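You operate a simulated robot arm through the tools that you are given. There is no shell and no other tool. Be economical: measure what you need, move in short steps, check, and stop when the job is done.

The job below is to be done with a simulated robot arm. You get a single attempt, and the scene is never put back.

TASK
Three places lie in a row on the island top: on the left stands the blue tin, in the middle the pepper mill on the yellow round cheese, and the place as far again to the right is free. Build one pile of all three, widest at the bottom, in the rightmost place. Move one at a time, use only these three places (elsewhere only to take it anew at once), and never stand a wider one on a narrower one; seven moves at most. Left, right, front and back are as seen from the side where you work. Leave all else as you found it, and nothing knocked over.

Only the result counts: the job must be done as asked and must still hold three seconds after the hand-in. Knocking over, shifting, dropping, spilling or breaking anything else fails it.

THE ROBOT
A 7-joint arm with a two-finger parallel gripper, fixed in place. Base frame: the origin is at the foot of the arm, x ahead of it, y to its left, z up; the work surface is at about z = 920. Readings come in mm, degrees, newtons and seconds.
With the tool pointing down near the work surface it reaches from about 280 to 680 mm from the base axis. Its first joint turns from -66.0 to 66.0 degrees. Payload 1.57 kg.
Tool frame: the origin (TCP) lies between the finger pads and is the grasp point; the fingertips stand 30 mm ahead of it; z points along the fingers, y is the line along which they close. Largest opening 110 mm; finger width 24, thickness 12; the body of the gripper, 48 by 112 mm, starts 78 mm behind the TCP.
Orientation is told as [roll, pitch, yaw] about the base's x, y, z axes, in that order, counted from this pose: with the fingers straight down and closing along the base's y, the tool's x points along the base's -x, its y along +y and its z along -z.

THE INTERFACE
- The arm moves only by the tool play_rows. Its argument "rows" is a list of rows, each a list of 7 numbers: the gripper command, from -1 (fully open) to 1 (shut), values between in proportion, then the shift along the tool's x, y, z in units of 250 mm (1.0 is 250 mm), then the turn, a rotation vector about the tool's x, y, z in units of 180 degrees (1.0 is 180 degrees). In form: [[hand, tx, ty, tz, wx, wy, wz], ...]. A call has 1 to 20 rows; each row is the pose to reach, as a shift and turn from the pose commanded when the call began, along the tool's axes at that moment. A call with a number of a shift or a turn outside -1 to 1 is refused whole. A row lasts 0.2 s, in which the tool goes at most 50 mm and 8.6 degrees; a call with a longer step from one row to the next is refused whole, and so is a gripper value outside its range. A pose out of reach is approached as far as the arm can. The call stops where the force on the tool passes 40 N (or 10 N more than at its start, if that is more) or the arm is blocked; 0.2 s more then pass. The fingers move at their own pace (about 108 mm/s each) and stop on an object; they squeeze with about 34 N. The grip force told is the motor's: it shows also when the fingers shut on nothing. Time passes only in rows, and 0.2 s behind the last, so rows that repeat a pose let the fingers close. The reply holds the time, the measured pose of the TCP, the force on the tool along the base axes, the opening and the grip force, in the units named above and with some noise, and new pictures: "views" is both (left out), scene, wrist or none.
- Cameras (640 x 400 px; columns grow to the right, rows downward): "scene" is fixed at [154.9, -380, 1421.5]; the picture's right is [0.87, -0.49, 0.00], its down [-0.19, -0.35, -0.92] and it looks along [0.45, 0.80, -0.40] (base axes); focal length 317 px, centre (320, 200). "wrist" rides on the gripper at [-36, 0, -80] in the tool frame; the picture's right is [0.00, -1.00, 0.00], its down [0.97, 0.00, -0.24] and it looks along [0.24, 0.00, 0.97] (tool axes); focal length 218 px, centre (320, 200).
- pixel_to_xyz(camera, pixels): for up to 12 pixels [column, row] of the newest picture of that camera ("zoom" is the newest enlarged one), the place [x, y, z] in the base frame of the surface seen there, good to about 3 mm. No time passes.
- enlarge(camera, box): a new picture of the part [left, top, right, bottom] of that camera's present view, enlarged. No time passes.
- finish_job(): hands the job in; it is judged then, once.

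Go step by step. Measure first, check grasps and placings, and put right what went wrong. The budget is 80 turns and 120 pictures, counting those below and the enlarged ones. Unless the task says otherwise, let go and move clear before handing in, and close with one line.

The tools are called after "Request:" as name(argument=value, ...) on one line, values as JSON. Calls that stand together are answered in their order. play_rows: Moves the arm, as the interface text tells. Its arguments: {"type":"object","properties":{"rows":{"type":"array"},"views":{"type":"string","enum":["both","scene","wrist","none"]}},"required":["rows"]} The other tools are called the same way: pixel_to_xyz (camera, pixels) gives the place of the surface under pixels of a picture; enlarge (camera, box) takes an enlarged picture of a part of a camera's view; finish_job () hands the job in.

At the start:

```text
time: 0.0
tcp_pos: [285.2, 227.3, 1299.4]
tool_rot: [0.1, 0.0, 0.0]
force: [0.0, -0.4, 0.1]
grip_width: 110.0
finger_force: 0.1
```

scene: 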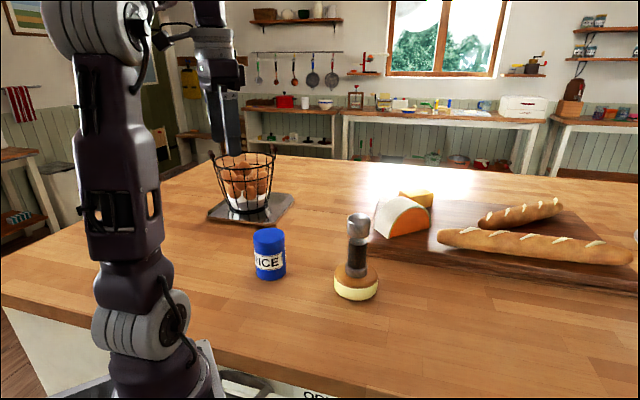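
wrist: 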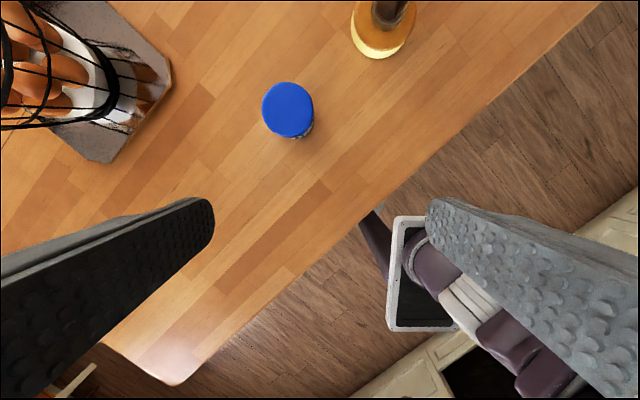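

The scene shows the blue tin near (269,255), and the mill on the cheese near (357,260). I'll measure both first.

Request:
enlarge(camera="scene", box=[220, 190, 460, 340])

Request:
pixel_to_xyz(camera="scene", pixels=[[269, 234], [254, 240], [285, 240], [270, 278], [357, 217], [357, 260], [338, 284], [377, 284], [357, 299], [420, 300], [400, 255], [440, 290]])

Request:
pixel_to_xyz(camera="wrist", pixels=[[262, 108], [314, 108], [288, 82], [288, 135], [352, 30], [415, 30], [383, 57], [388, 10]])

```text
2.67 times, centred on (340, 265) of scene
```

zoom: 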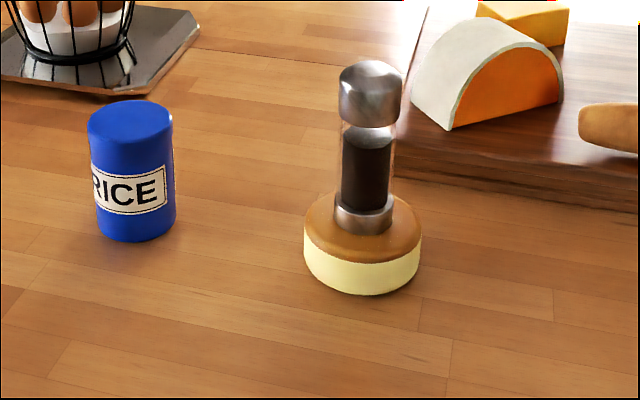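

```text
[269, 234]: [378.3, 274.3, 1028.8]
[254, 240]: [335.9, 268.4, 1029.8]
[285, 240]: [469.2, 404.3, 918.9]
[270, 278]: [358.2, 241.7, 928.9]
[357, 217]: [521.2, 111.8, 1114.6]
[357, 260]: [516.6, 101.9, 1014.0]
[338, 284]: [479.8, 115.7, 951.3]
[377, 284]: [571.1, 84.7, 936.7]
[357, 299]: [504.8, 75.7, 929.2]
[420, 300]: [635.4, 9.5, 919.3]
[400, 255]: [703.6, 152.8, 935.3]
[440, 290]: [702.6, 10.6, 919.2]
```

```text
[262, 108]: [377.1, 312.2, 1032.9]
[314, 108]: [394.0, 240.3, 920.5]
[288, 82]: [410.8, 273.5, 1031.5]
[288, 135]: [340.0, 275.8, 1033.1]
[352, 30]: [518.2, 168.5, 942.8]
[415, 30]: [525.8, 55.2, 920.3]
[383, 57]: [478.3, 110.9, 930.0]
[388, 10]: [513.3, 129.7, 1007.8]
```

Tin centre is about (375,275) with its top at 1031, and the mill and cheese are about (523,112). I'll move over the pair, staying high, to see them from above.

Request:
play_rows(rows=[[-1, -0.17, -0.06, 0, 0, 0, 0], [-1, -0.34, -0.12, 0, 0, 0, 0], [-1, -0.51, -0.18, 0, 0, 0, 0], [-1, -0.68, -0.25, 0, 0, 0, 0], [-1, -0.86, -0.308, 0, 0, 0, 0], [-1, -0.86, -0.308, 0, 0, 0, 0]])

```text
time: 1.4
tcp_pos: [490.4, 141.6, 1289.9]
tool_rot: [0.1, -0.1, 0.0]
force: [-0.7, -0.3, 0.8]
grip_width: 109.8
finger_force: 0.0
out of reach, approached as far as the arm can: row 5, 6
```

scene: 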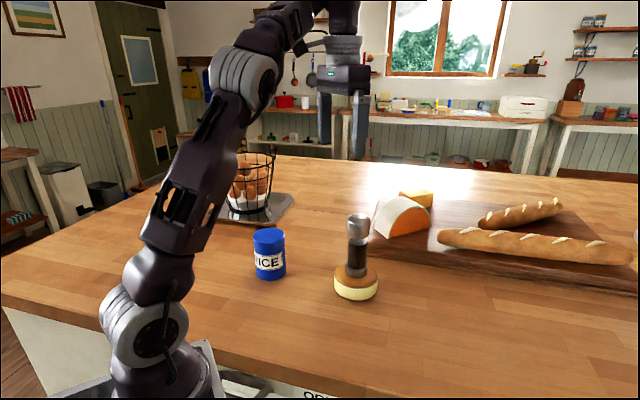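
wrist: 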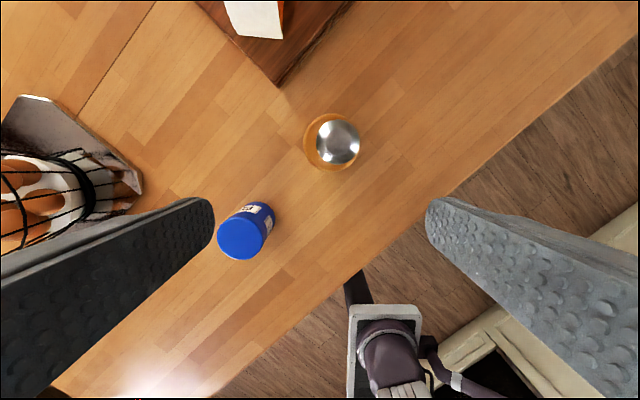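

From above, the mill head is at (338,143), the cheese at (331,142) and the tin lid at (239,240). At this height the reach is limited, so the far top placements will need a tilted tool. I'll measure the outlines more closely.

Request:
enlarge(camera="wrist", box=[200, 90, 400, 270])

Request:
pixel_to_xyz(camera="wrist", pixels=[[305, 142], [307, 128], [313, 120], [307, 155], [316, 165], [330, 170], [338, 143], [239, 238], [219, 238], [239, 219], [240, 258], [262, 238]])

Request:
pixel_to_xyz(camera="scene", pixels=[[347, 218], [369, 218], [357, 214], [357, 235], [348, 245], [367, 245], [350, 272], [364, 274], [340, 270], [374, 272], [451, 262], [451, 272]])

```text
2.22 times, centred on (300, 180) of wrist
```

zoom: 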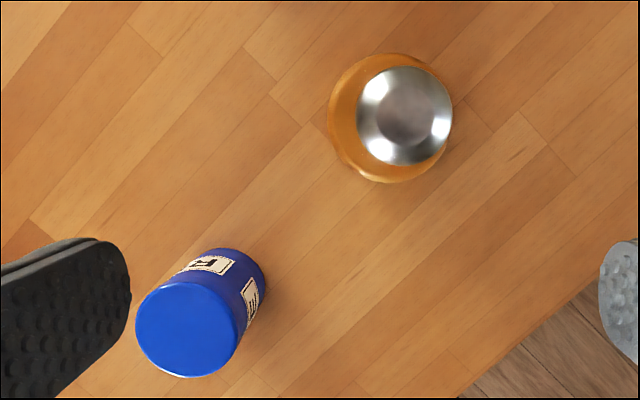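

```text
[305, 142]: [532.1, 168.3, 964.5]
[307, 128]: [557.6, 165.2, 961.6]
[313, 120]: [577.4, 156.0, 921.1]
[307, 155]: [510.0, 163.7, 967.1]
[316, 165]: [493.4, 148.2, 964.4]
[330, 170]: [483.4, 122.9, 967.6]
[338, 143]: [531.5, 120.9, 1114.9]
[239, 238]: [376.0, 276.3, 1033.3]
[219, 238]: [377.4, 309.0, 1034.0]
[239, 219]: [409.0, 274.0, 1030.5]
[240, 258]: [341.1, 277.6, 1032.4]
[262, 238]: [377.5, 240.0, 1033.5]
```

```text
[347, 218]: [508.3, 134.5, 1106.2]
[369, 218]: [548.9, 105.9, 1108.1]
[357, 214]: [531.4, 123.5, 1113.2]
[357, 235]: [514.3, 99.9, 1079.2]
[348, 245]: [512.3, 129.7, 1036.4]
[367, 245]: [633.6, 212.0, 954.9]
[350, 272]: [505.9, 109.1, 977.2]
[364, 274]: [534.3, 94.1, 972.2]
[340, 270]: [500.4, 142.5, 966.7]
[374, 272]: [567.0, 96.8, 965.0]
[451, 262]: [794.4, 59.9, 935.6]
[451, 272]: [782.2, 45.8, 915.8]
```

Tin: centre (375.5,275), diameter 70, height 112. Cheese: centre (531,120), diameter about 103, top at 966. The mill head is at (531,121) with z from 1079 to 1117. So the right place is about (686,-35).

The plan is mill→tin, cheese→right, mill→middle, tin→cheese, mill→tin, with the tool tilted 45° outward throughout. First I'll back off and tilt.

Request:
play_rows(rows=[[-1, 0.047, -0.016, 0.053, 0, -0.0417, 0], [-1, 0.093, -0.033, 0.107, 0, -0.0833, 0], [-1, 0.14, -0.05, 0.16, 0, -0.125, 0], [-1, 0.187, -0.067, 0.213, 0, -0.1667, 0], [-1, 0.233, -0.083, 0.267, 0, -0.2083, 0], [-1, 0.28, -0.1, 0.32, 0, -0.25, 0], [-1, 0.28, -0.1, 0.32, 0, -0.25, 0]])

```text
time: 3.0
tcp_pos: [419.4, 115.6, 1210.3]
tool_rot: [0.0, -44.9, 0.0]
force: [0.1, 0.2, -0.1]
grip_width: 110.2
finger_force: 0.1
```

scene: 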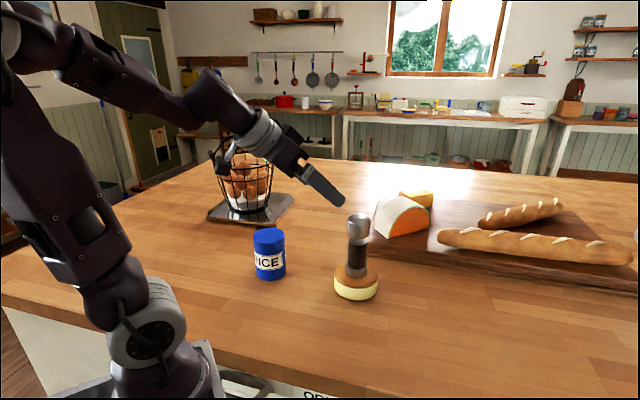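
wrist: 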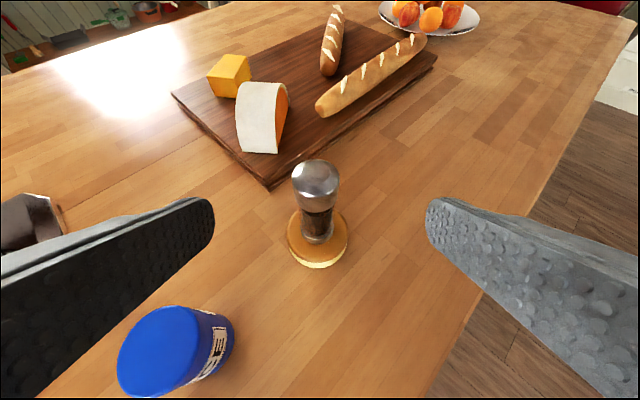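

The mill stands between the fingers in the wrist view at (316,185). I'll measure it from this angle.

Request:
enlarge(camera="wrist", box=[260, 140, 380, 280])

Request:
pixel_to_xyz(camera="wrist", pixels=[[315, 170], [294, 182], [338, 182], [316, 205], [304, 220], [332, 220], [317, 243], [318, 263], [289, 240], [346, 240], [292, 222], [343, 220]])

```text
2.86 times, centred on (320, 210) of wrist
```

zoom: 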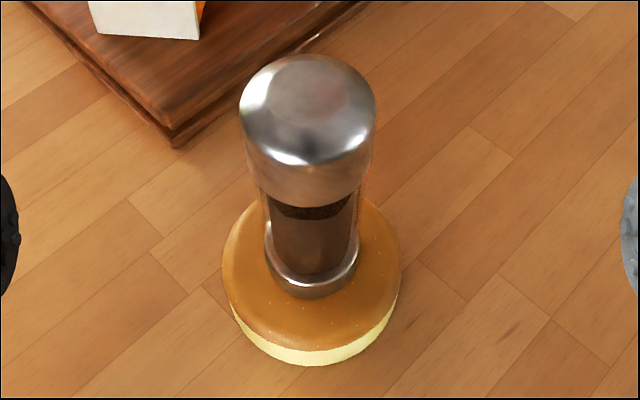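

```text
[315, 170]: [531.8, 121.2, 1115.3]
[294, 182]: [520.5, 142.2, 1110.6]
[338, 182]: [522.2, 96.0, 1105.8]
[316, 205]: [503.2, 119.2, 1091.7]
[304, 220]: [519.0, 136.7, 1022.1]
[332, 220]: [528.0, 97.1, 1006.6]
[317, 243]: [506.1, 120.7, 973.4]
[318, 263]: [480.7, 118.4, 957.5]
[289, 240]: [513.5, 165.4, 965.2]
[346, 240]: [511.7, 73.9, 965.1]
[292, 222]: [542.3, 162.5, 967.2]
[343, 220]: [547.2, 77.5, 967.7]
```

The mill axis is at (531,119.5). I'll slide along the tool axis to put the TCP at z≈1095 and close.

Request:
play_rows(rows=[[-1, 0.003, 0.016, 0.13, 0, 0, 0], [-1, 0.006, 0.016, 0.28, 0, 0, 0], [-1, 0.008, 0.016, 0.43, 0, 0, 0], [-1, 0.01, 0.016, 0.56, 0, 0, 0], [-1, 0.01, 0.016, 0.642, 0, 0, 0], [-1, 0.01, 0.016, 0.642, 0, 0, 0]], views="both")

```text
time: 4.4
tcp_pos: [532.3, 121.0, 1094.5]
tool_rot: [0.1, -45.0, 0.0]
force: [-0.2, 0.5, 0.2]
grip_width: 110.0
finger_force: 0.1
```

scene: 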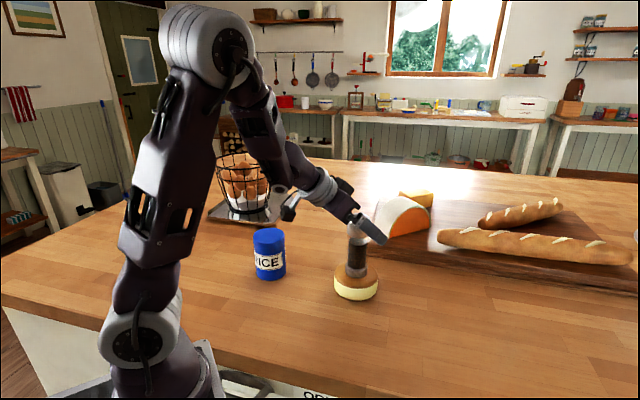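
wrist: 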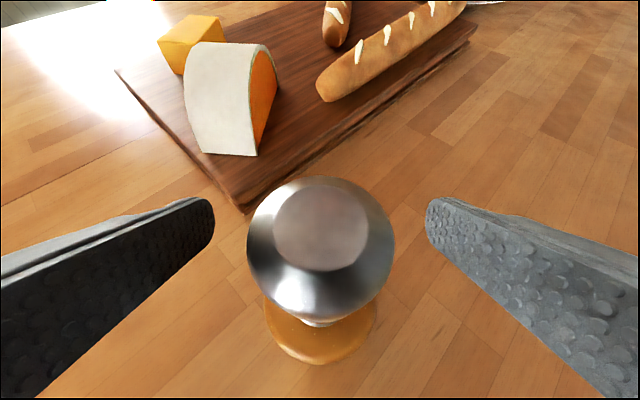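

The fingers are centred on the head at (320,225). I'll close them gently, then lift straight up.

Request:
play_rows(rows=[[-0.5, 0, -0.002, 0, 0, 0, 0], [-0.1, 0, -0.003, 0, 0, 0, 0], [0.0, 0, -0.003, 0, 0, 0, 0], [0.1, 0, -0.003, 0, 0, 0, 0], [0.3, 0, -0.003, 0, 0, 0, 0], [1, 0, -0.003, 0, 0, 0, 0], [1, 0, -0.003, 0, 0, 0, 0], [1, 0, -0.003, 0, 0, 0, 0]], views="scene")

```text
time: 6.2
tcp_pos: [531.2, 118.8, 1094.6]
tool_rot: [-0.1, -45.0, 0.0]
force: [0.0, 0.5, 0.6]
grip_width: 49.8
finger_force: 34.1
```

scene: 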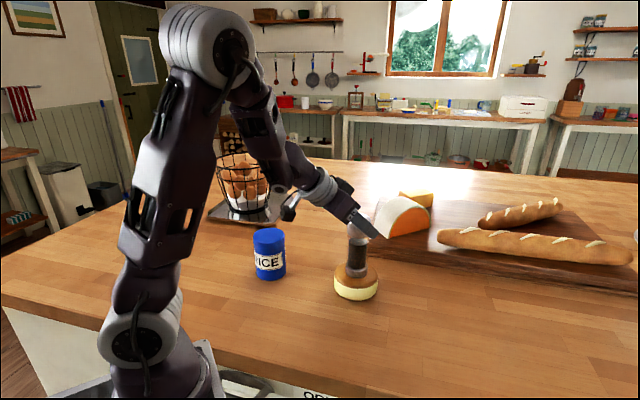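

Width reads 49.8 with 34 N, so the grasp is good. Lifting 100 mm.

Request:
play_rows(rows=[[1, -0.028, -0.003, -0.028, 0, 0, 0], [1, -0.085, -0.003, -0.085, 0, 0, 0], [1, -0.17, -0.003, -0.17, 0, 0, 0], [1, -0.25, -0.003, -0.25, 0, 0, 0], [1, -0.283, -0.003, -0.283, 0, 0, 0]])

```text
time: 7.4
tcp_pos: [531.6, 119.2, 1195.6]
tool_rot: [0.0, -45.0, 0.1]
force: [-0.6, 1.0, -2.9]
grip_width: 49.9
finger_force: 33.9
```

scene: 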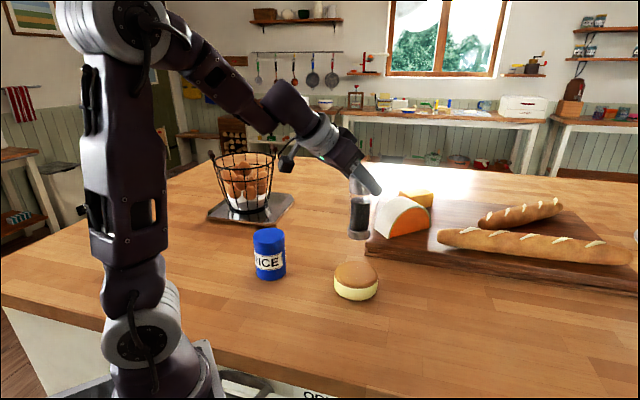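
wrist: 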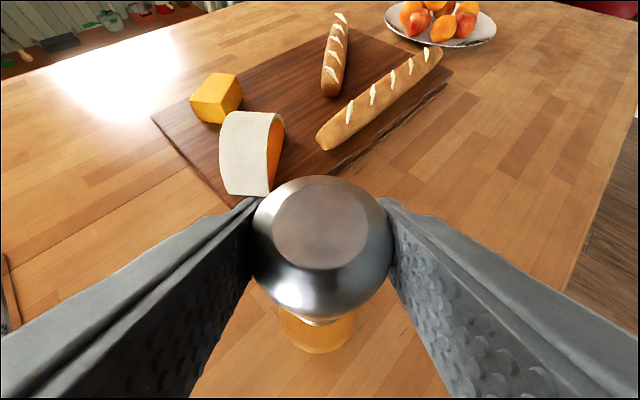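

The mill hangs upright and the cheese stayed behind. Next I'll carry the mill over the tin.

Request:
play_rows(rows=[[1, 0.04, 0.06, -0.04, 0, 0, 0], [1, 0.12, 0.17, -0.12, 0, 0, 0], [1, 0.21, 0.3, -0.21, 0, 0, 0], [1, 0.3, 0.42, -0.3, 0, 0, 0], [1, 0.38, 0.54, -0.38, 0, 0, 0], [1, 0.442, 0.623, -0.442, 0, 0, 0], [1, 0.442, 0.623, -0.442, 0, 0, 0]])

```text
time: 9.0
tcp_pos: [375.8, 274.3, 1196.0]
tool_rot: [0.0, -45.0, -0.1]
force: [0.3, -0.5, -2.9]
grip_width: 49.5
finger_force: 33.4
```

scene: 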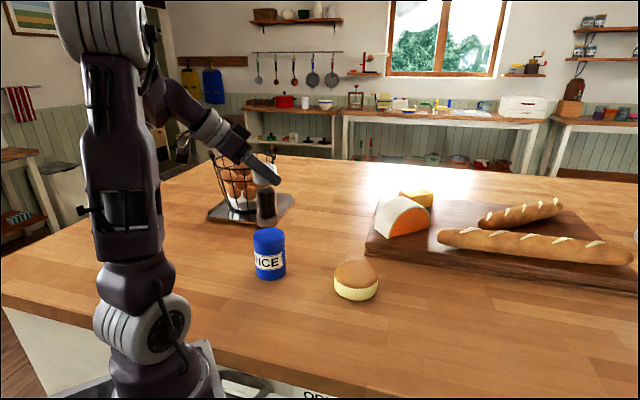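
wrist: 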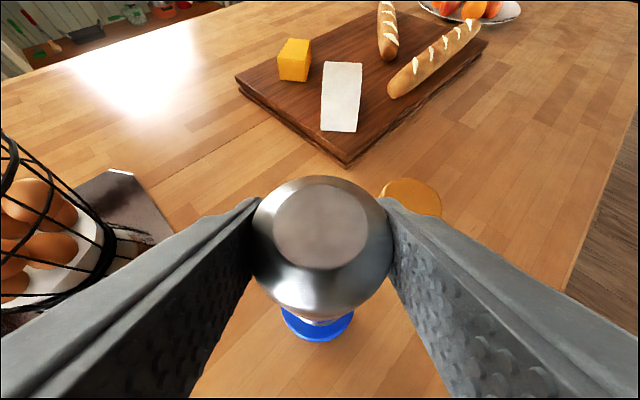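

The tin rim shows below the mill at (318,325). The gap should be about 34 mm, so I'll lower 31 mm and look.

Request:
play_rows(rows=[[1, 0.03, 0, 0.03, 0, 0, 0], [1, 0.06, 0, 0.06, 0, 0, 0], [1, 0.08, 0, 0.08, 0, 0, 0], [1, 0.088, 0, 0.088, 0, 0, 0]], views="none")

Request:
enlarge(camera="scene", box=[210, 140, 330, 290])

```text
time: 10.0
tcp_pos: [375.9, 274.1, 1164.4]
tool_rot: [0.0, -45.0, 0.0]
force: [-0.5, -0.7, -2.3]
grip_width: 49.8
finger_force: 33.4
```

```text
2.67 times, centred on (270, 215) of scene
```

zoom: 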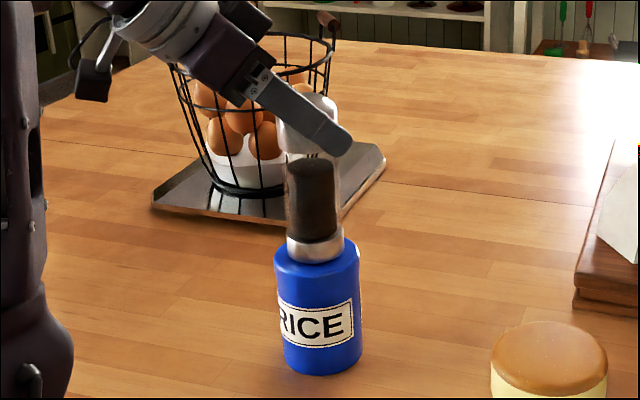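

Nearly touching and centred. I'll go down in 0.5 mm steps and watch the force.

Request:
play_rows(rows=[[1, 0.003, 0, 0.003, 0, 0, 0], [1, 0.006, 0, 0.006, 0, 0, 0], [1, 0.008, 0, 0.008, 0, 0, 0], [1, 0.008, 0, 0.008, 0, 0, 0]], views="none")

```text
time: 11.0
tcp_pos: [376.5, 274.6, 1161.4]
tool_rot: [0.0, -45.0, 0.1]
force: [0.9, 0.9, -2.5]
grip_width: 49.9
finger_force: 33.5
```

Request:
play_rows(rows=[[1, 0.0015, 0, 0.0015, 0, 0, 0], [1, 0.003, 0, 0.003, 0, 0, 0], [1, 0.0045, 0, 0.0045, 0, 0, 0], [1, 0.006, 0, 0.006, 0, 0, 0], [1, 0.006, 0, 0.006, 0, 0, 0]], views="none")

Request:
enlarge(camera="scene", box=[210, 140, 330, 290])

```text
time: 12.2
tcp_pos: [374.8, 275.3, 1161.3]
tool_rot: [0.1, -45.2, -0.1]
force: [0.9, -1.5, 28.2]
grip_width: 49.7
finger_force: 34.0
```

```text
2.67 times, centred on (270, 215) of scene
```

zoom: 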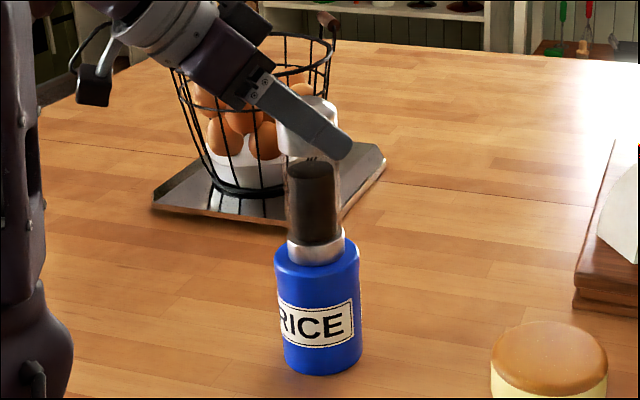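

Contact, at 28 N. I'll ease up about 1.5 mm to take the load off, then open slowly.

Request:
play_rows(rows=[[1, -0.0035, 0, -0.0035, 0, 0, 0], [1, -0.0035, 0, -0.0035, 0, 0, 0]], views="none")

```text
time: 12.8
tcp_pos: [376.1, 274.8, 1161.0]
tool_rot: [0.0, -45.0, -0.1]
force: [5.7, 1.3, 17.2]
grip_width: 50.0
finger_force: 34.1
```

Request:
play_rows(rows=[[1, -0.003, 0, -0.003, 0, 0, 0], [1, -0.003, 0, -0.003, 0, 0, 0]], views="none")

```text
time: 13.4
tcp_pos: [375.3, 273.3, 1160.5]
tool_rot: [-0.2, -44.8, -0.1]
force: [0.2, 0.2, 2.4]
grip_width: 50.1
finger_force: 33.5
```

The load is nearly gone at 2.4 N. I'll release slowly.

Request:
play_rows(rows=[[0.05, 0, 0, 0, 0, 0, 0], [0.0, 0, 0, 0, 0, 0, 0], [-0.1, 0, 0, 0, 0, 0, 0], [-0.5, 0, 0, 0, 0, 0, 0], [-1, 0, 0, 0, 0, 0, 0], [-1, 0, 0, 0, 0, 0, 0]])

```text
time: 14.8
tcp_pos: [375.6, 275.0, 1160.9]
tool_rot: [0.1, -45.0, 0.1]
force: [0.1, -0.3, -1.5]
grip_width: 110.0
finger_force: 0.1
```

scene: 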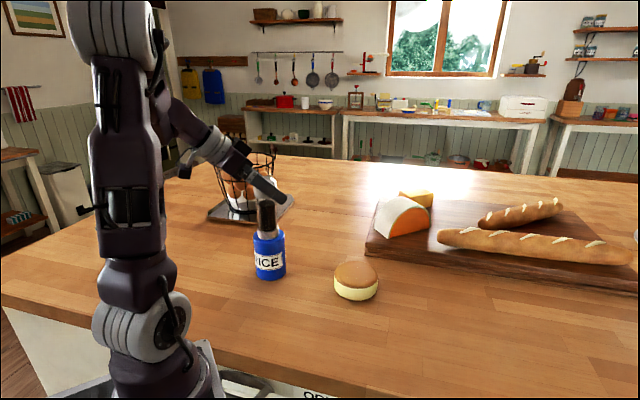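
wrist: 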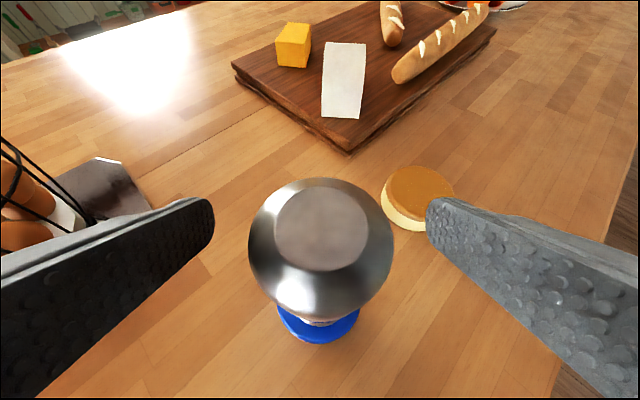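

The mill stands alone on the tin (wrist image (320,240)). I'll retreat along the tool axis, move sideways, then come down to a pre-grasp behind the cheese.

Request:
play_rows(rows=[[-1, 0, 0, -0.06, 0, 0, 0], [-1, 0, 0, -0.2, 0, 0, 0], [-1, 0, 0, -0.34, 0, 0, 0], [-1, 0, 0, -0.44, 0, 0, 0], [-1, 0, -0.15, -0.44, 0, 0, 0], [-1, 0, -0.32, -0.44, 0, 0, 0], [-1, 0, -0.48, -0.44, 0, 0, 0], [-1, 0, -0.621, -0.44, 0, 0, 0], [-1, 0.035, -0.621, -0.25, 0, 0, 0], [-1, 0.07, -0.621, -0.06, 0, 0, 0], [-1, 0.106, -0.621, 0.13, 0, 0, 0], [-1, 0.14, -0.621, 0.32, 0, 0, 0], [-1, 0.177, -0.621, 0.502, 0, 0, 0], [-1, 0.177, -0.621, 0.502, 0, 0, 0]])

```text
time: 17.8
tcp_pos: [404.9, 125.3, 1076.1]
tool_rot: [-0.1, -45.0, -0.1]
force: [0.1, 0.1, -0.3]
grip_width: 110.4
finger_force: 0.1
out of reach, approached as far as the arm can: row 13, 14
```

scene: 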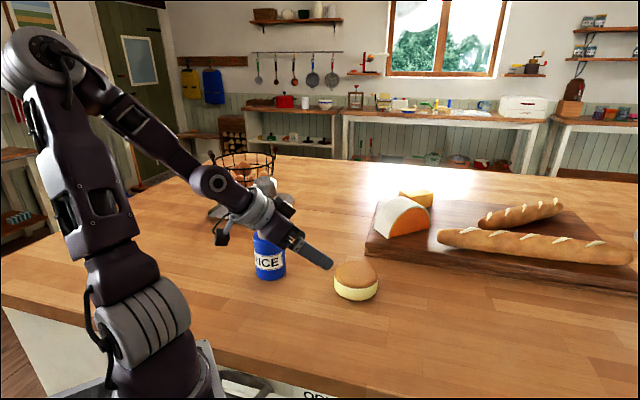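
wrist: 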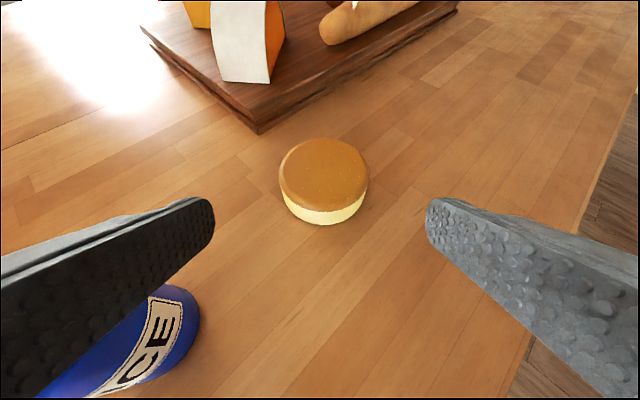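

The arm stopped short at (405,125,1076), apparently because of the tight fold close in. I'll try continuing outward to just above the cheese.

Request:
play_rows(rows=[[-1, 0.0, -0.022, 0.15, 0, 0, 0], [-1, 0.01, -0.022, 0.3, 0, 0, 0], [-1, 0.02, -0.022, 0.444, 0, 0, 0], [-1, 0.02, -0.022, 0.444, 0, 0, 0]])

```text
time: 18.8
tcp_pos: [404.4, 124.4, 1077.1]
tool_rot: [0.0, -45.0, 0.0]
force: [0.3, 0.4, 0.1]
grip_width: 109.9
finger_force: 0.0
out of reach, approached as far as the arm can: row 1, 2, 3, 4
```

scene: 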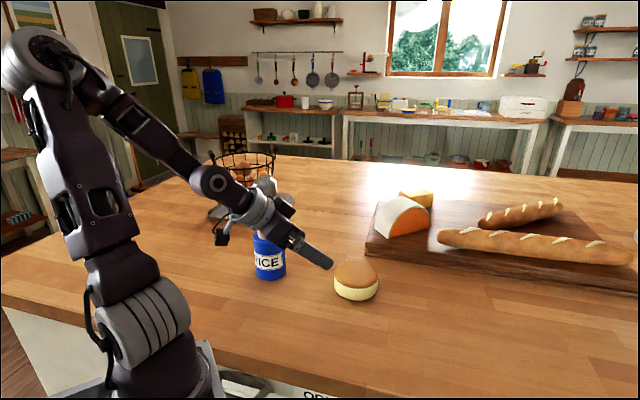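
wrist: 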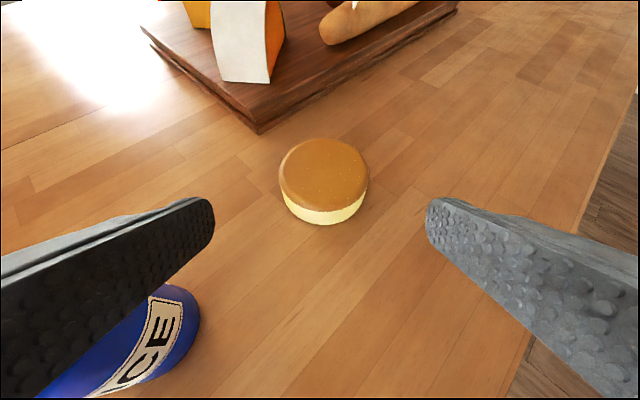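

A joint limit blocks the 45° tilt this low. I'll reduce the tilt to 20° and move above the cheese.

Request:
play_rows(rows=[[-1, -0.07, -0.005, 0.05, 0, 0.035, 0], [-1, -0.137, -0.01, 0.1, 0, 0.07, 0], [-1, -0.205, -0.015, 0.15, 0, 0.105, 0], [-1, -0.274, -0.019, 0.2, 0, 0.139, 0], [-1, -0.274, -0.019, 0.2, 0, 0.139, 0]])

```text
time: 20.0
tcp_pos: [489.4, 119.5, 1087.7]
tool_rot: [-0.1, -19.9, -0.1]
force: [-0.5, -0.3, -0.6]
grip_width: 109.9
finger_force: 0.0
out of reach, approached as far as the arm can: row 1, 2, 3
```

scene: 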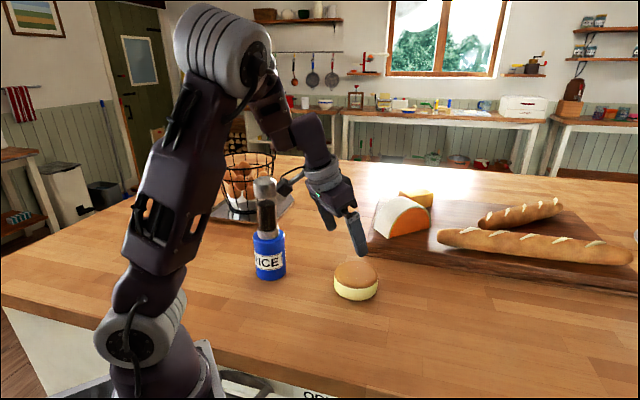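
wrist: 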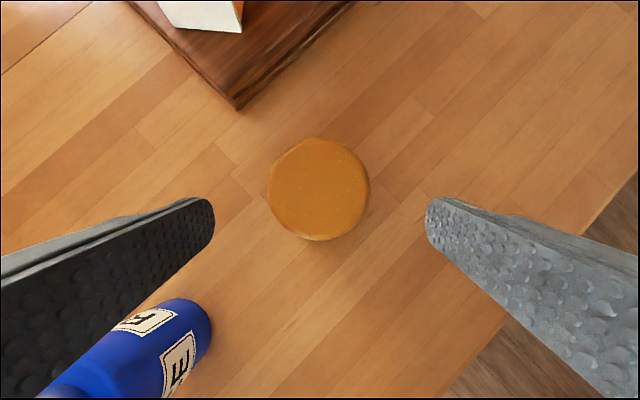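

Now in a good posture, with the mill still standing. Measuring the cheese rim (columns 267–369, rows 138–240).

Request:
pixel_to_xyz(camera="wrist", pixels=[[268, 188], [270, 188], [369, 188], [367, 188], [318, 138], [318, 140], [318, 236], [318, 240], [318, 188], [281, 155], [355, 154], [240, 106]])

Request:
enlarge(camera="wrist", box=[200, 110, 440, 260])

```text
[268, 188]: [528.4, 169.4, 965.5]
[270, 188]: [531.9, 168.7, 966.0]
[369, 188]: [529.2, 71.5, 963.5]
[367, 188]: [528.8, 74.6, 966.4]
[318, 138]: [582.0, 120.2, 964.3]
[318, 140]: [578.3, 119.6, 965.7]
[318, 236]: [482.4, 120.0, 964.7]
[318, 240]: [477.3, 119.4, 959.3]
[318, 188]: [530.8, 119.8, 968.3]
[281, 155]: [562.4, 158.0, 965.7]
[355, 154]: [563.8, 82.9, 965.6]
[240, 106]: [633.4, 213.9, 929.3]
```

```text
2.67 times, centred on (320, 185) of wrist
```

zoom: 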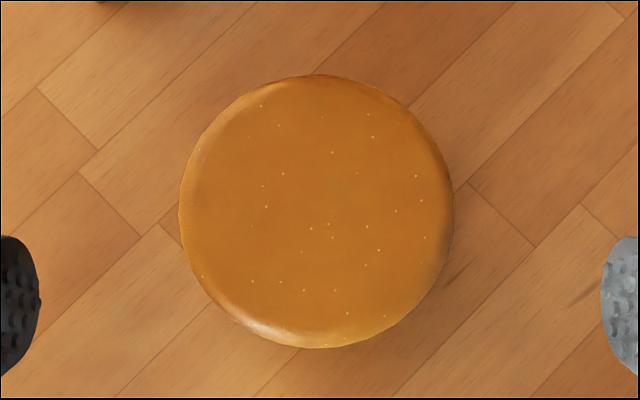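

Cheese centre (530,120), diameter about 103. With 110 mm open that leaves only about 3 mm a side, so I'll descend to just above the rim and check.

Request:
play_rows(rows=[[-1, 0.015, 0.001, 0.12, 0, 0, 0], [-1, 0.03, 0.002, 0.26, 0, 0, 0], [-1, 0.045, 0.002, 0.36, 0, 0, 0], [-1, 0.045, 0.002, 0.36, 0, 0, 0]])

```text
time: 21.0
tcp_pos: [509.2, 119.8, 1001.4]
tool_rot: [0.0, -20.0, 0.0]
force: [0.8, 0.2, -0.6]
grip_width: 109.8
finger_force: 0.0
```

scene: 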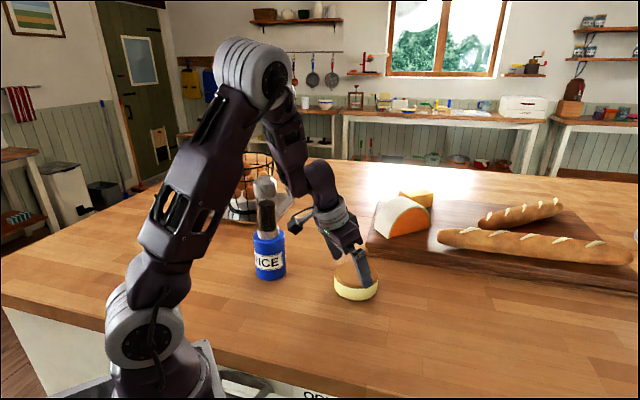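
wrist: 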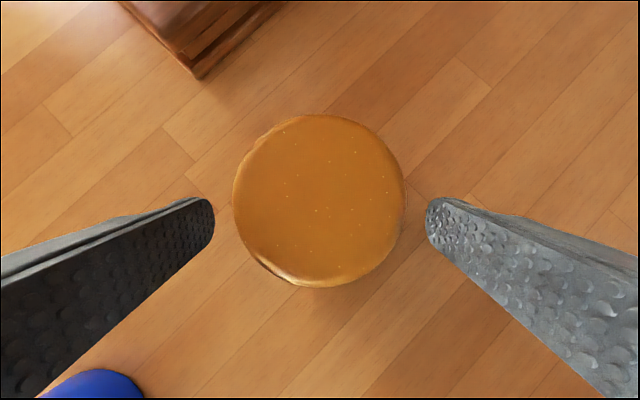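

The cheese (columns 233–405) is centred between the fingertips (214 and 426). I'll descend the remaining 45 mm slowly.

Request:
play_rows(rows=[[-1, 0, 0.001, 0.04, 0, 0, 0], [-1, 0, 0.001, 0.08, 0, 0, 0], [-1, 0, 0.001, 0.12, 0, 0, 0], [-1, 0, 0.001, 0.16, 0, 0, 0], [-1, 0, 0.001, 0.178, 0, 0, 0], [-1, 0, 0.001, 0.178, 0, 0, 0]])

```text
time: 22.4
tcp_pos: [524.0, 119.1, 959.4]
tool_rot: [-0.1, -20.1, 0.0]
force: [0.1, 0.2, 0.9]
grip_width: 109.8
finger_force: 0.0
```

scene: 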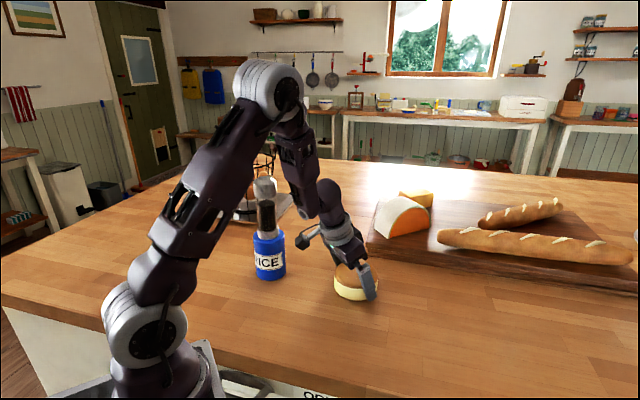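
wrist: 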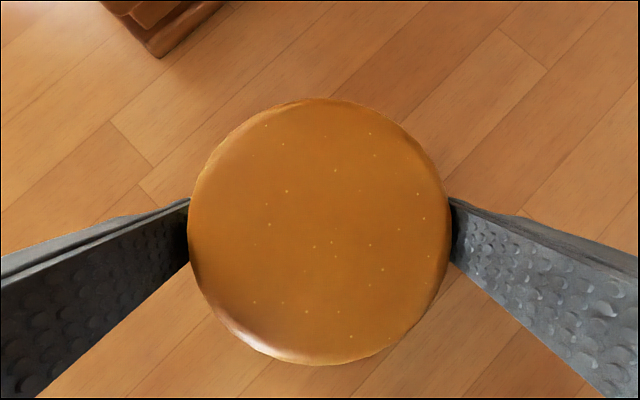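

The fingers straddle the cheese. I'll close, then lift slightly in the next step.

Request:
play_rows(rows=[[-0.9, 0, 0, 0, 0, 0, 0], [-0.8, 0, 0, 0, 0, 0, 0], [1, 0, 0, 0, 0, 0, 0], [1, 0, 0, 0, 0, 0, 0], [1, 0, 0, 0, 0, 0, 0], [1, -0.014, 0, -0.038, 0, 0, 0], [1, -0.04, 0, -0.11, 0, 0, 0], [1, -0.068, 0, -0.188, 0, 0, 0], [1, -0.075, 0, -0.207, 0, 0, 0]])

```text
time: 24.4
tcp_pos: [523.2, 120.0, 1014.7]
tool_rot: [0.0, -19.8, -0.1]
force: [0.4, -0.5, -4.4]
grip_width: 102.9
finger_force: 34.3
```

scene: 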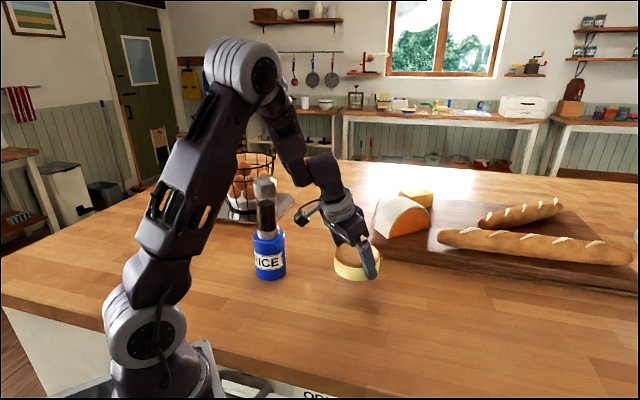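
wrist: 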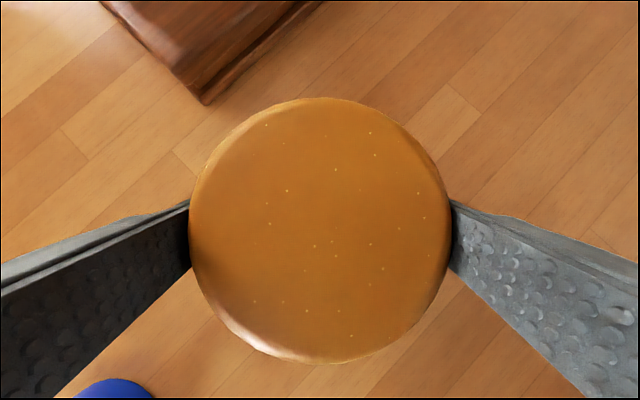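

The cheese is held level at width 102.9. I'll carry it to above the right place.

Request:
play_rows(rows=[[1, -0.058, -0.062, 0.021, 0, 0, 0], [1, -0.16, -0.17, 0.058, 0, 0, 0], [1, -0.275, -0.293, 0.1, 0, 0, 0], [1, -0.39, -0.416, 0.142, 0, 0, 0], [1, -0.5, -0.533, 0.182, 0, 0, 0], [1, -0.56, -0.6, 0.204, 0, 0, 0], [1, -0.581, -0.62, 0.2115, 0, 0, 0], [1, -0.581, -0.62, 0.2115, 0, 0, 0]])

```text
time: 26.2
tcp_pos: [677.7, -35.1, 1013.9]
tool_rot: [0.0, -20.1, 0.0]
force: [-0.3, 0.1, -4.5]
grip_width: 102.8
finger_force: 33.9
```

scene: 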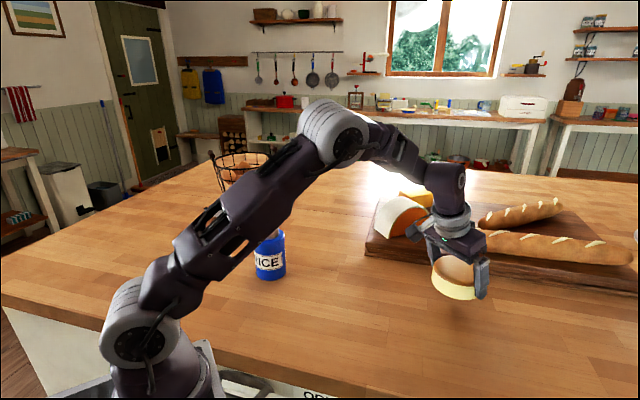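
wrist: 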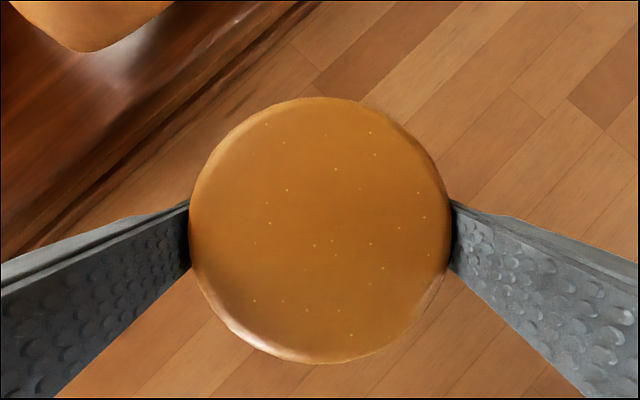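

On station. I'll lower 52 mm, then feel for contact.

Request:
play_rows(rows=[[1, 0.02, 0, 0.055, 0, 0, 0], [1, 0.042, 0, 0.115, 0, 0, 0], [1, 0.06, 0, 0.165, 0, 0, 0], [1, 0.069, 0, 0.19, 0, 0, 0], [1, 0.071, 0, 0.196, 0, 0, 0], [1, 0.071, 0, 0.196, 0, 0, 0]], views="none")

```text
time: 27.6
tcp_pos: [678.1, -34.8, 960.6]
tool_rot: [0.0, -19.8, 0.0]
force: [0.4, -0.3, -4.0]
grip_width: 102.8
finger_force: 33.2
```

Request:
play_rows(rows=[[1, 0.001, 0, 0.003, 0, 0, 0], [1, 0.002, 0, 0.006, 0, 0, 0], [1, 0.003, 0, 0.009, 0, 0, 0], [1, 0.003, 0, 0.009, 0, 0, 0]], views="none")

```text
time: 28.6
tcp_pos: [677.4, -34.4, 958.6]
tool_rot: [0.0, -19.9, 0.0]
force: [0.2, -0.6, -4.7]
grip_width: 102.6
finger_force: 33.9
```

Request:
play_rows(rows=[[1, 0.001, 0, 0.002, 0, 0, 0], [1, 0.0015, 0, 0.004, 0, 0, 0], [1, 0.0015, 0, 0.004, 0, 0, 0]], views="none")

```text
time: 29.4
tcp_pos: [677.7, -35.7, 959.4]
tool_rot: [0.0, -20.0, 0.0]
force: [-4.9, -0.3, 8.2]
grip_width: 102.8
finger_force: 33.6
```

Contact: +8 N. I'll relax 0.4 mm and open slowly.

Request:
play_rows(rows=[[1, -0.0006, 0, -0.0016, 0, 0, 0], [-0.89, -0.0006, 0, -0.0016, 0, 0, 0], [-0.93, -0.0006, 0, -0.0016, 0, 0, 0], [-1, -0.0006, 0, -0.0016, 0, 0, 0], [-1, -0.0006, 0, -0.0016, 0, 0, 0]])

```text
time: 30.6
tcp_pos: [677.7, -34.5, 957.8]
tool_rot: [0.0, -20.0, 0.0]
force: [-0.3, 0.2, 0.6]
grip_width: 110.0
finger_force: 0.1
```

scene: 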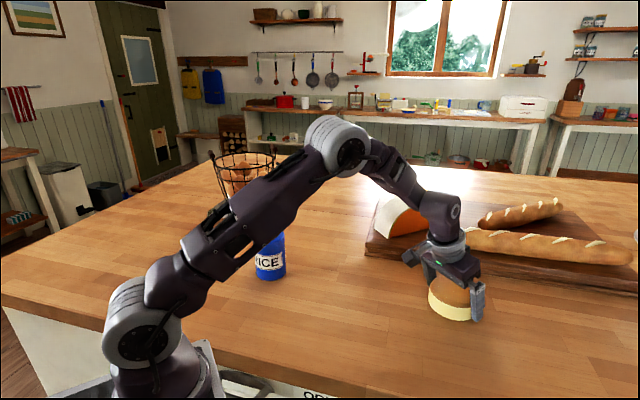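
wrist: 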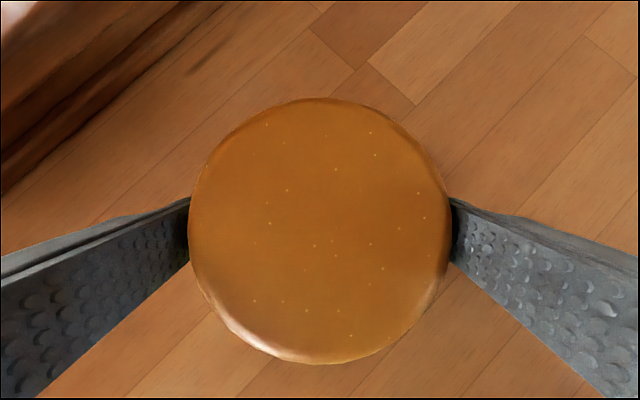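

Released with the cheese unmoved in view. I'll retreat along the finger axis and back away, tilting to 40°.

Request:
play_rows(rows=[[-1, 0, 0, -0.05, 0, 0, 0], [-1, 0, 0, -0.15, 0, 0, 0], [-1, 0, 0, -0.32, 0, 0, 0], [-1, 0, 0, -0.5, 0, 0, 0], [-1, 0.1, 0, -0.62, 0, -0.028, 0], [-1, 0.2, 0, -0.74, 0, -0.056, 0], [-1, 0.3, 0, -0.85, 0, -0.083, 0], [-1, 0.4, 0, -0.95, 0, -0.111, 0], [-1, 0.4, 0, -0.95, 0, -0.111, 0]])

```text
time: 32.6
tcp_pos: [502.8, -34.6, 1147.4]
tool_rot: [0.0, -40.0, -0.1]
force: [0.3, 0.4, -0.5]
grip_width: 109.9
finger_force: 0.1
```

scene: 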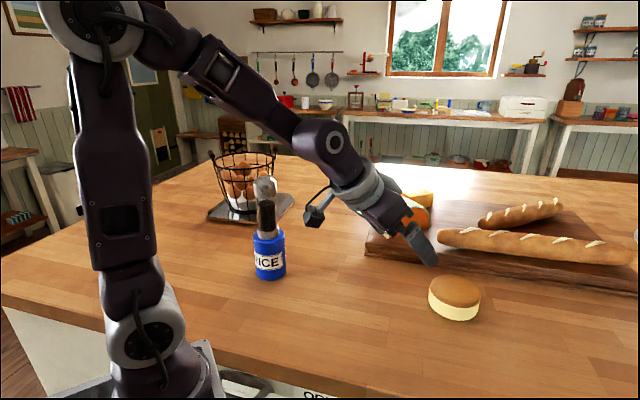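
wrist: 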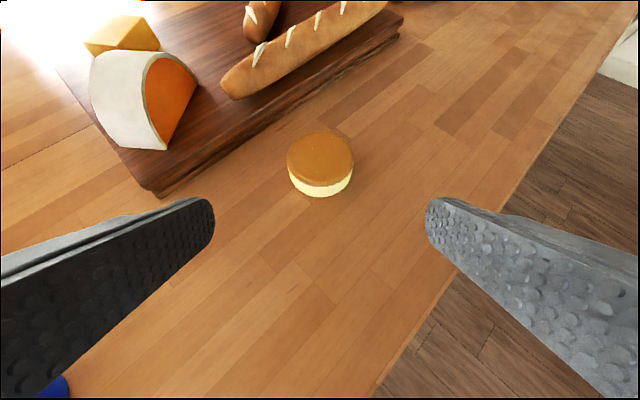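

The cheese sits at (320,165) and the mill still stands on the tin. I'll measure the cheese, and swing back towards the mill.

Request:
pixel_to_xyz(camera="wrist", pixels=[[289, 158], [352, 158], [320, 134], [320, 182], [320, 158]])

Request:
play_rows(rows=[[-1, 0.05, 0.05, -0.115, 0, 0, 0], [-1, 0.1, 0.14, -0.231, 0, 0, 0], [-1, 0.152, 0.25, -0.346, 0, 0, 0], [-1, 0.203, 0.36, -0.462, 0, 0, 0], [-1, 0.254, 0.48, -0.577, 0, 0, 0], [-1, 0.304, 0.6, -0.692, 0, 0, 0], [-1, 0.355, 0.74, -0.808, 0, 0, 0], [-1, 0.355, 0.74, -0.808, 0, 0, 0]])

```text
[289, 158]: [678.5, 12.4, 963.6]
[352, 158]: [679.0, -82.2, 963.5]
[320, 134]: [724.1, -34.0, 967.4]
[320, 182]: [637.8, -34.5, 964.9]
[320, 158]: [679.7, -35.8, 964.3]
```

```text
time: 34.4
tcp_pos: [304.4, 151.5, 1245.2]
tool_rot: [0.0, -39.9, -0.1]
force: [0.2, 0.7, 0.9]
grip_width: 110.0
finger_force: 0.0
```

scene: 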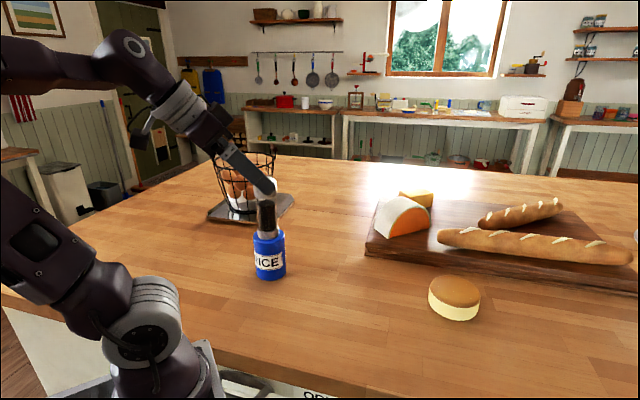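
wrist: 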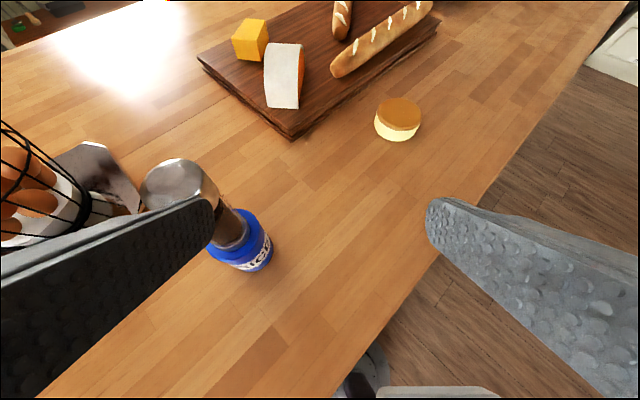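

Next I'll move sideways to line up with the mill.

Request:
play_rows(rows=[[-1, 0, 0.15, 0, 0, 0, 0], [-1, 0, 0.32, 0, 0, 0, 0], [-1, 0, 0.44, 0, 0, 0, 0], [-1, 0, 0.494, 0, 0, 0, 0], [-1, 0, 0.494, 0, 0, 0, 0]], views="wrist")

Request:
pixel_to_xyz(camera="wrist", pixels=[[320, 180], [300, 190], [340, 190], [293, 190], [347, 190], [320, 200]])

```text
time: 35.6
tcp_pos: [305.1, 272.8, 1245.3]
tool_rot: [-0.1, -40.0, 0.0]
force: [0.2, -0.2, 0.1]
grip_width: 109.8
finger_force: 0.0
```

wrist: 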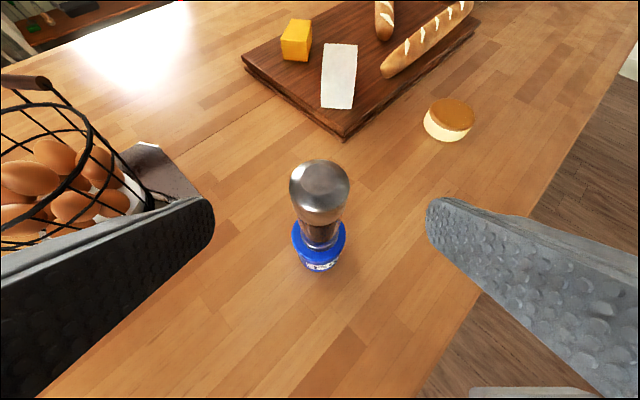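

```text
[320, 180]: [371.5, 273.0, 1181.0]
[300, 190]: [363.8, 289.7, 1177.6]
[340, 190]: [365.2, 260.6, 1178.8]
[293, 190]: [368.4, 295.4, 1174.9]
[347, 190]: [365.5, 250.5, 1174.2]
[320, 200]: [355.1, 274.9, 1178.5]
```

Aligned, with the head at column 320. I'll slide in 110 mm.

Request:
play_rows(rows=[[-1, 0, 0, 0.12, 0, 0, 0], [-1, 0, 0, 0.28, 0, 0, 0], [-1, 0, 0, 0.4, 0, 0, 0], [-1, 0, 0, 0.44, 0, 0, 0], [-1, 0, 0, 0.44, 0, 0, 0]], views="wrist")

```text
time: 36.8
tcp_pos: [376.5, 272.9, 1159.5]
tool_rot: [-0.1, -39.9, 0.0]
force: [0.0, 0.2, -0.2]
grip_width: 110.1
finger_force: 0.1
```

wrist: 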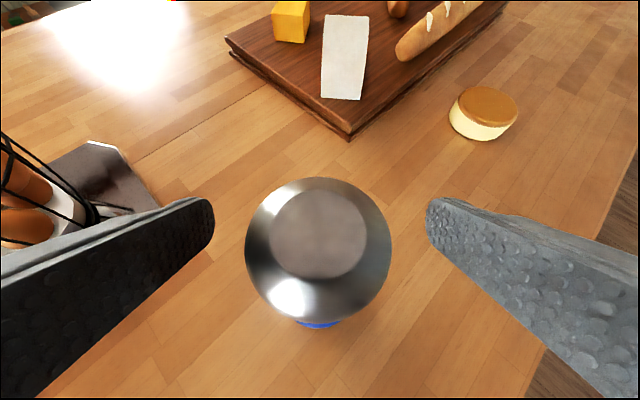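

Centred to within 1 mm. I'll close gently, lift 40 mm and check.

Request:
play_rows(rows=[[-0.5, 0, 0.003, 0, 0, 0, 0], [-0.1, 0, 0.003, 0, 0, 0, 0], [0.0, 0, 0.003, 0, 0, 0, 0], [0.1, 0, 0.003, 0, 0, 0, 0], [0.3, 0, 0.003, 0, 0, 0, 0], [1, 0, 0.003, 0, 0, 0, 0], [1, 0, 0.003, 0, 0, 0, 0], [1, 0, 0.003, 0, 0, 0, 0], [1, -0.013, 0.003, -0.015, 0, 0, 0], [1, -0.05, 0.003, -0.06, 0, 0, 0], [1, -0.09, 0.003, -0.107, 0, 0, 0], [1, -0.103, 0.003, -0.123, 0, 0, 0], [1, -0.103, 0.003, -0.123, 0, 0, 0]])

```text
time: 39.6
tcp_pos: [376.2, 273.7, 1202.0]
tool_rot: [0.0, -39.9, 0.0]
force: [-0.1, 0.0, -3.2]
grip_width: 49.8
finger_force: 33.7
```

scene: 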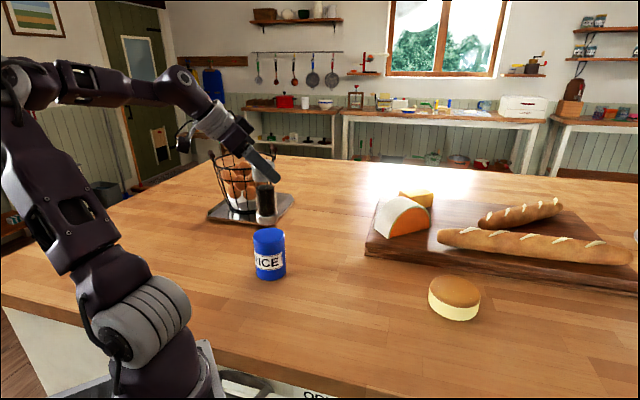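
wrist: 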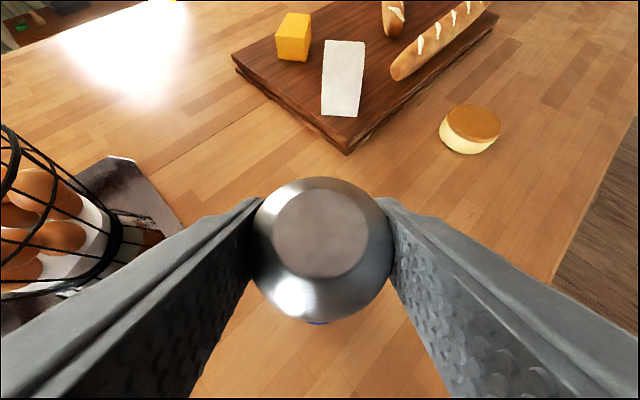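

The tin stayed put and the mill is held. I'll carry it to the middle place.

Request:
play_rows(rows=[[1, -0.04, -0.05, 0.033, 0, 0, 0], [1, -0.12, -0.157, 0.1, 0, 0, 0], [1, -0.22, -0.287, 0.185, 0, 0, 0], [1, -0.32, -0.418, 0.269, 0, 0, 0], [1, -0.41, -0.535, 0.345, 0, 0, 0], [1, -0.455, -0.594, 0.382, 0, 0, 0], [1, -0.471, -0.615, 0.396, 0, 0, 0], [1, -0.471, -0.615, 0.396, 0, 0, 0]], views="scene")

```text
time: 41.4
tcp_pos: [529.6, 120.3, 1200.0]
tool_rot: [0.0, -40.0, 0.0]
force: [-0.4, -0.9, -2.4]
grip_width: 49.9
finger_force: 34.0
out of reach, approached as far as the arm can: row 4
```

scene: 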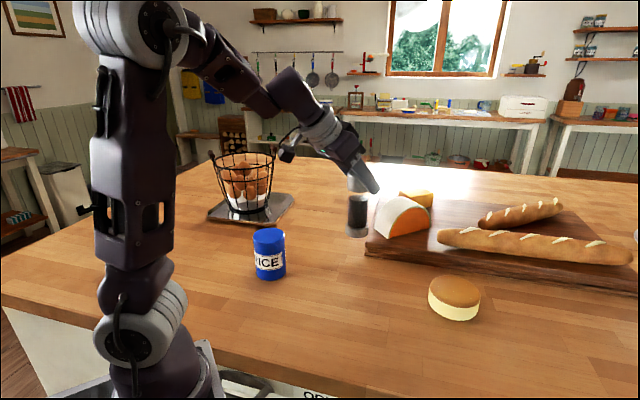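

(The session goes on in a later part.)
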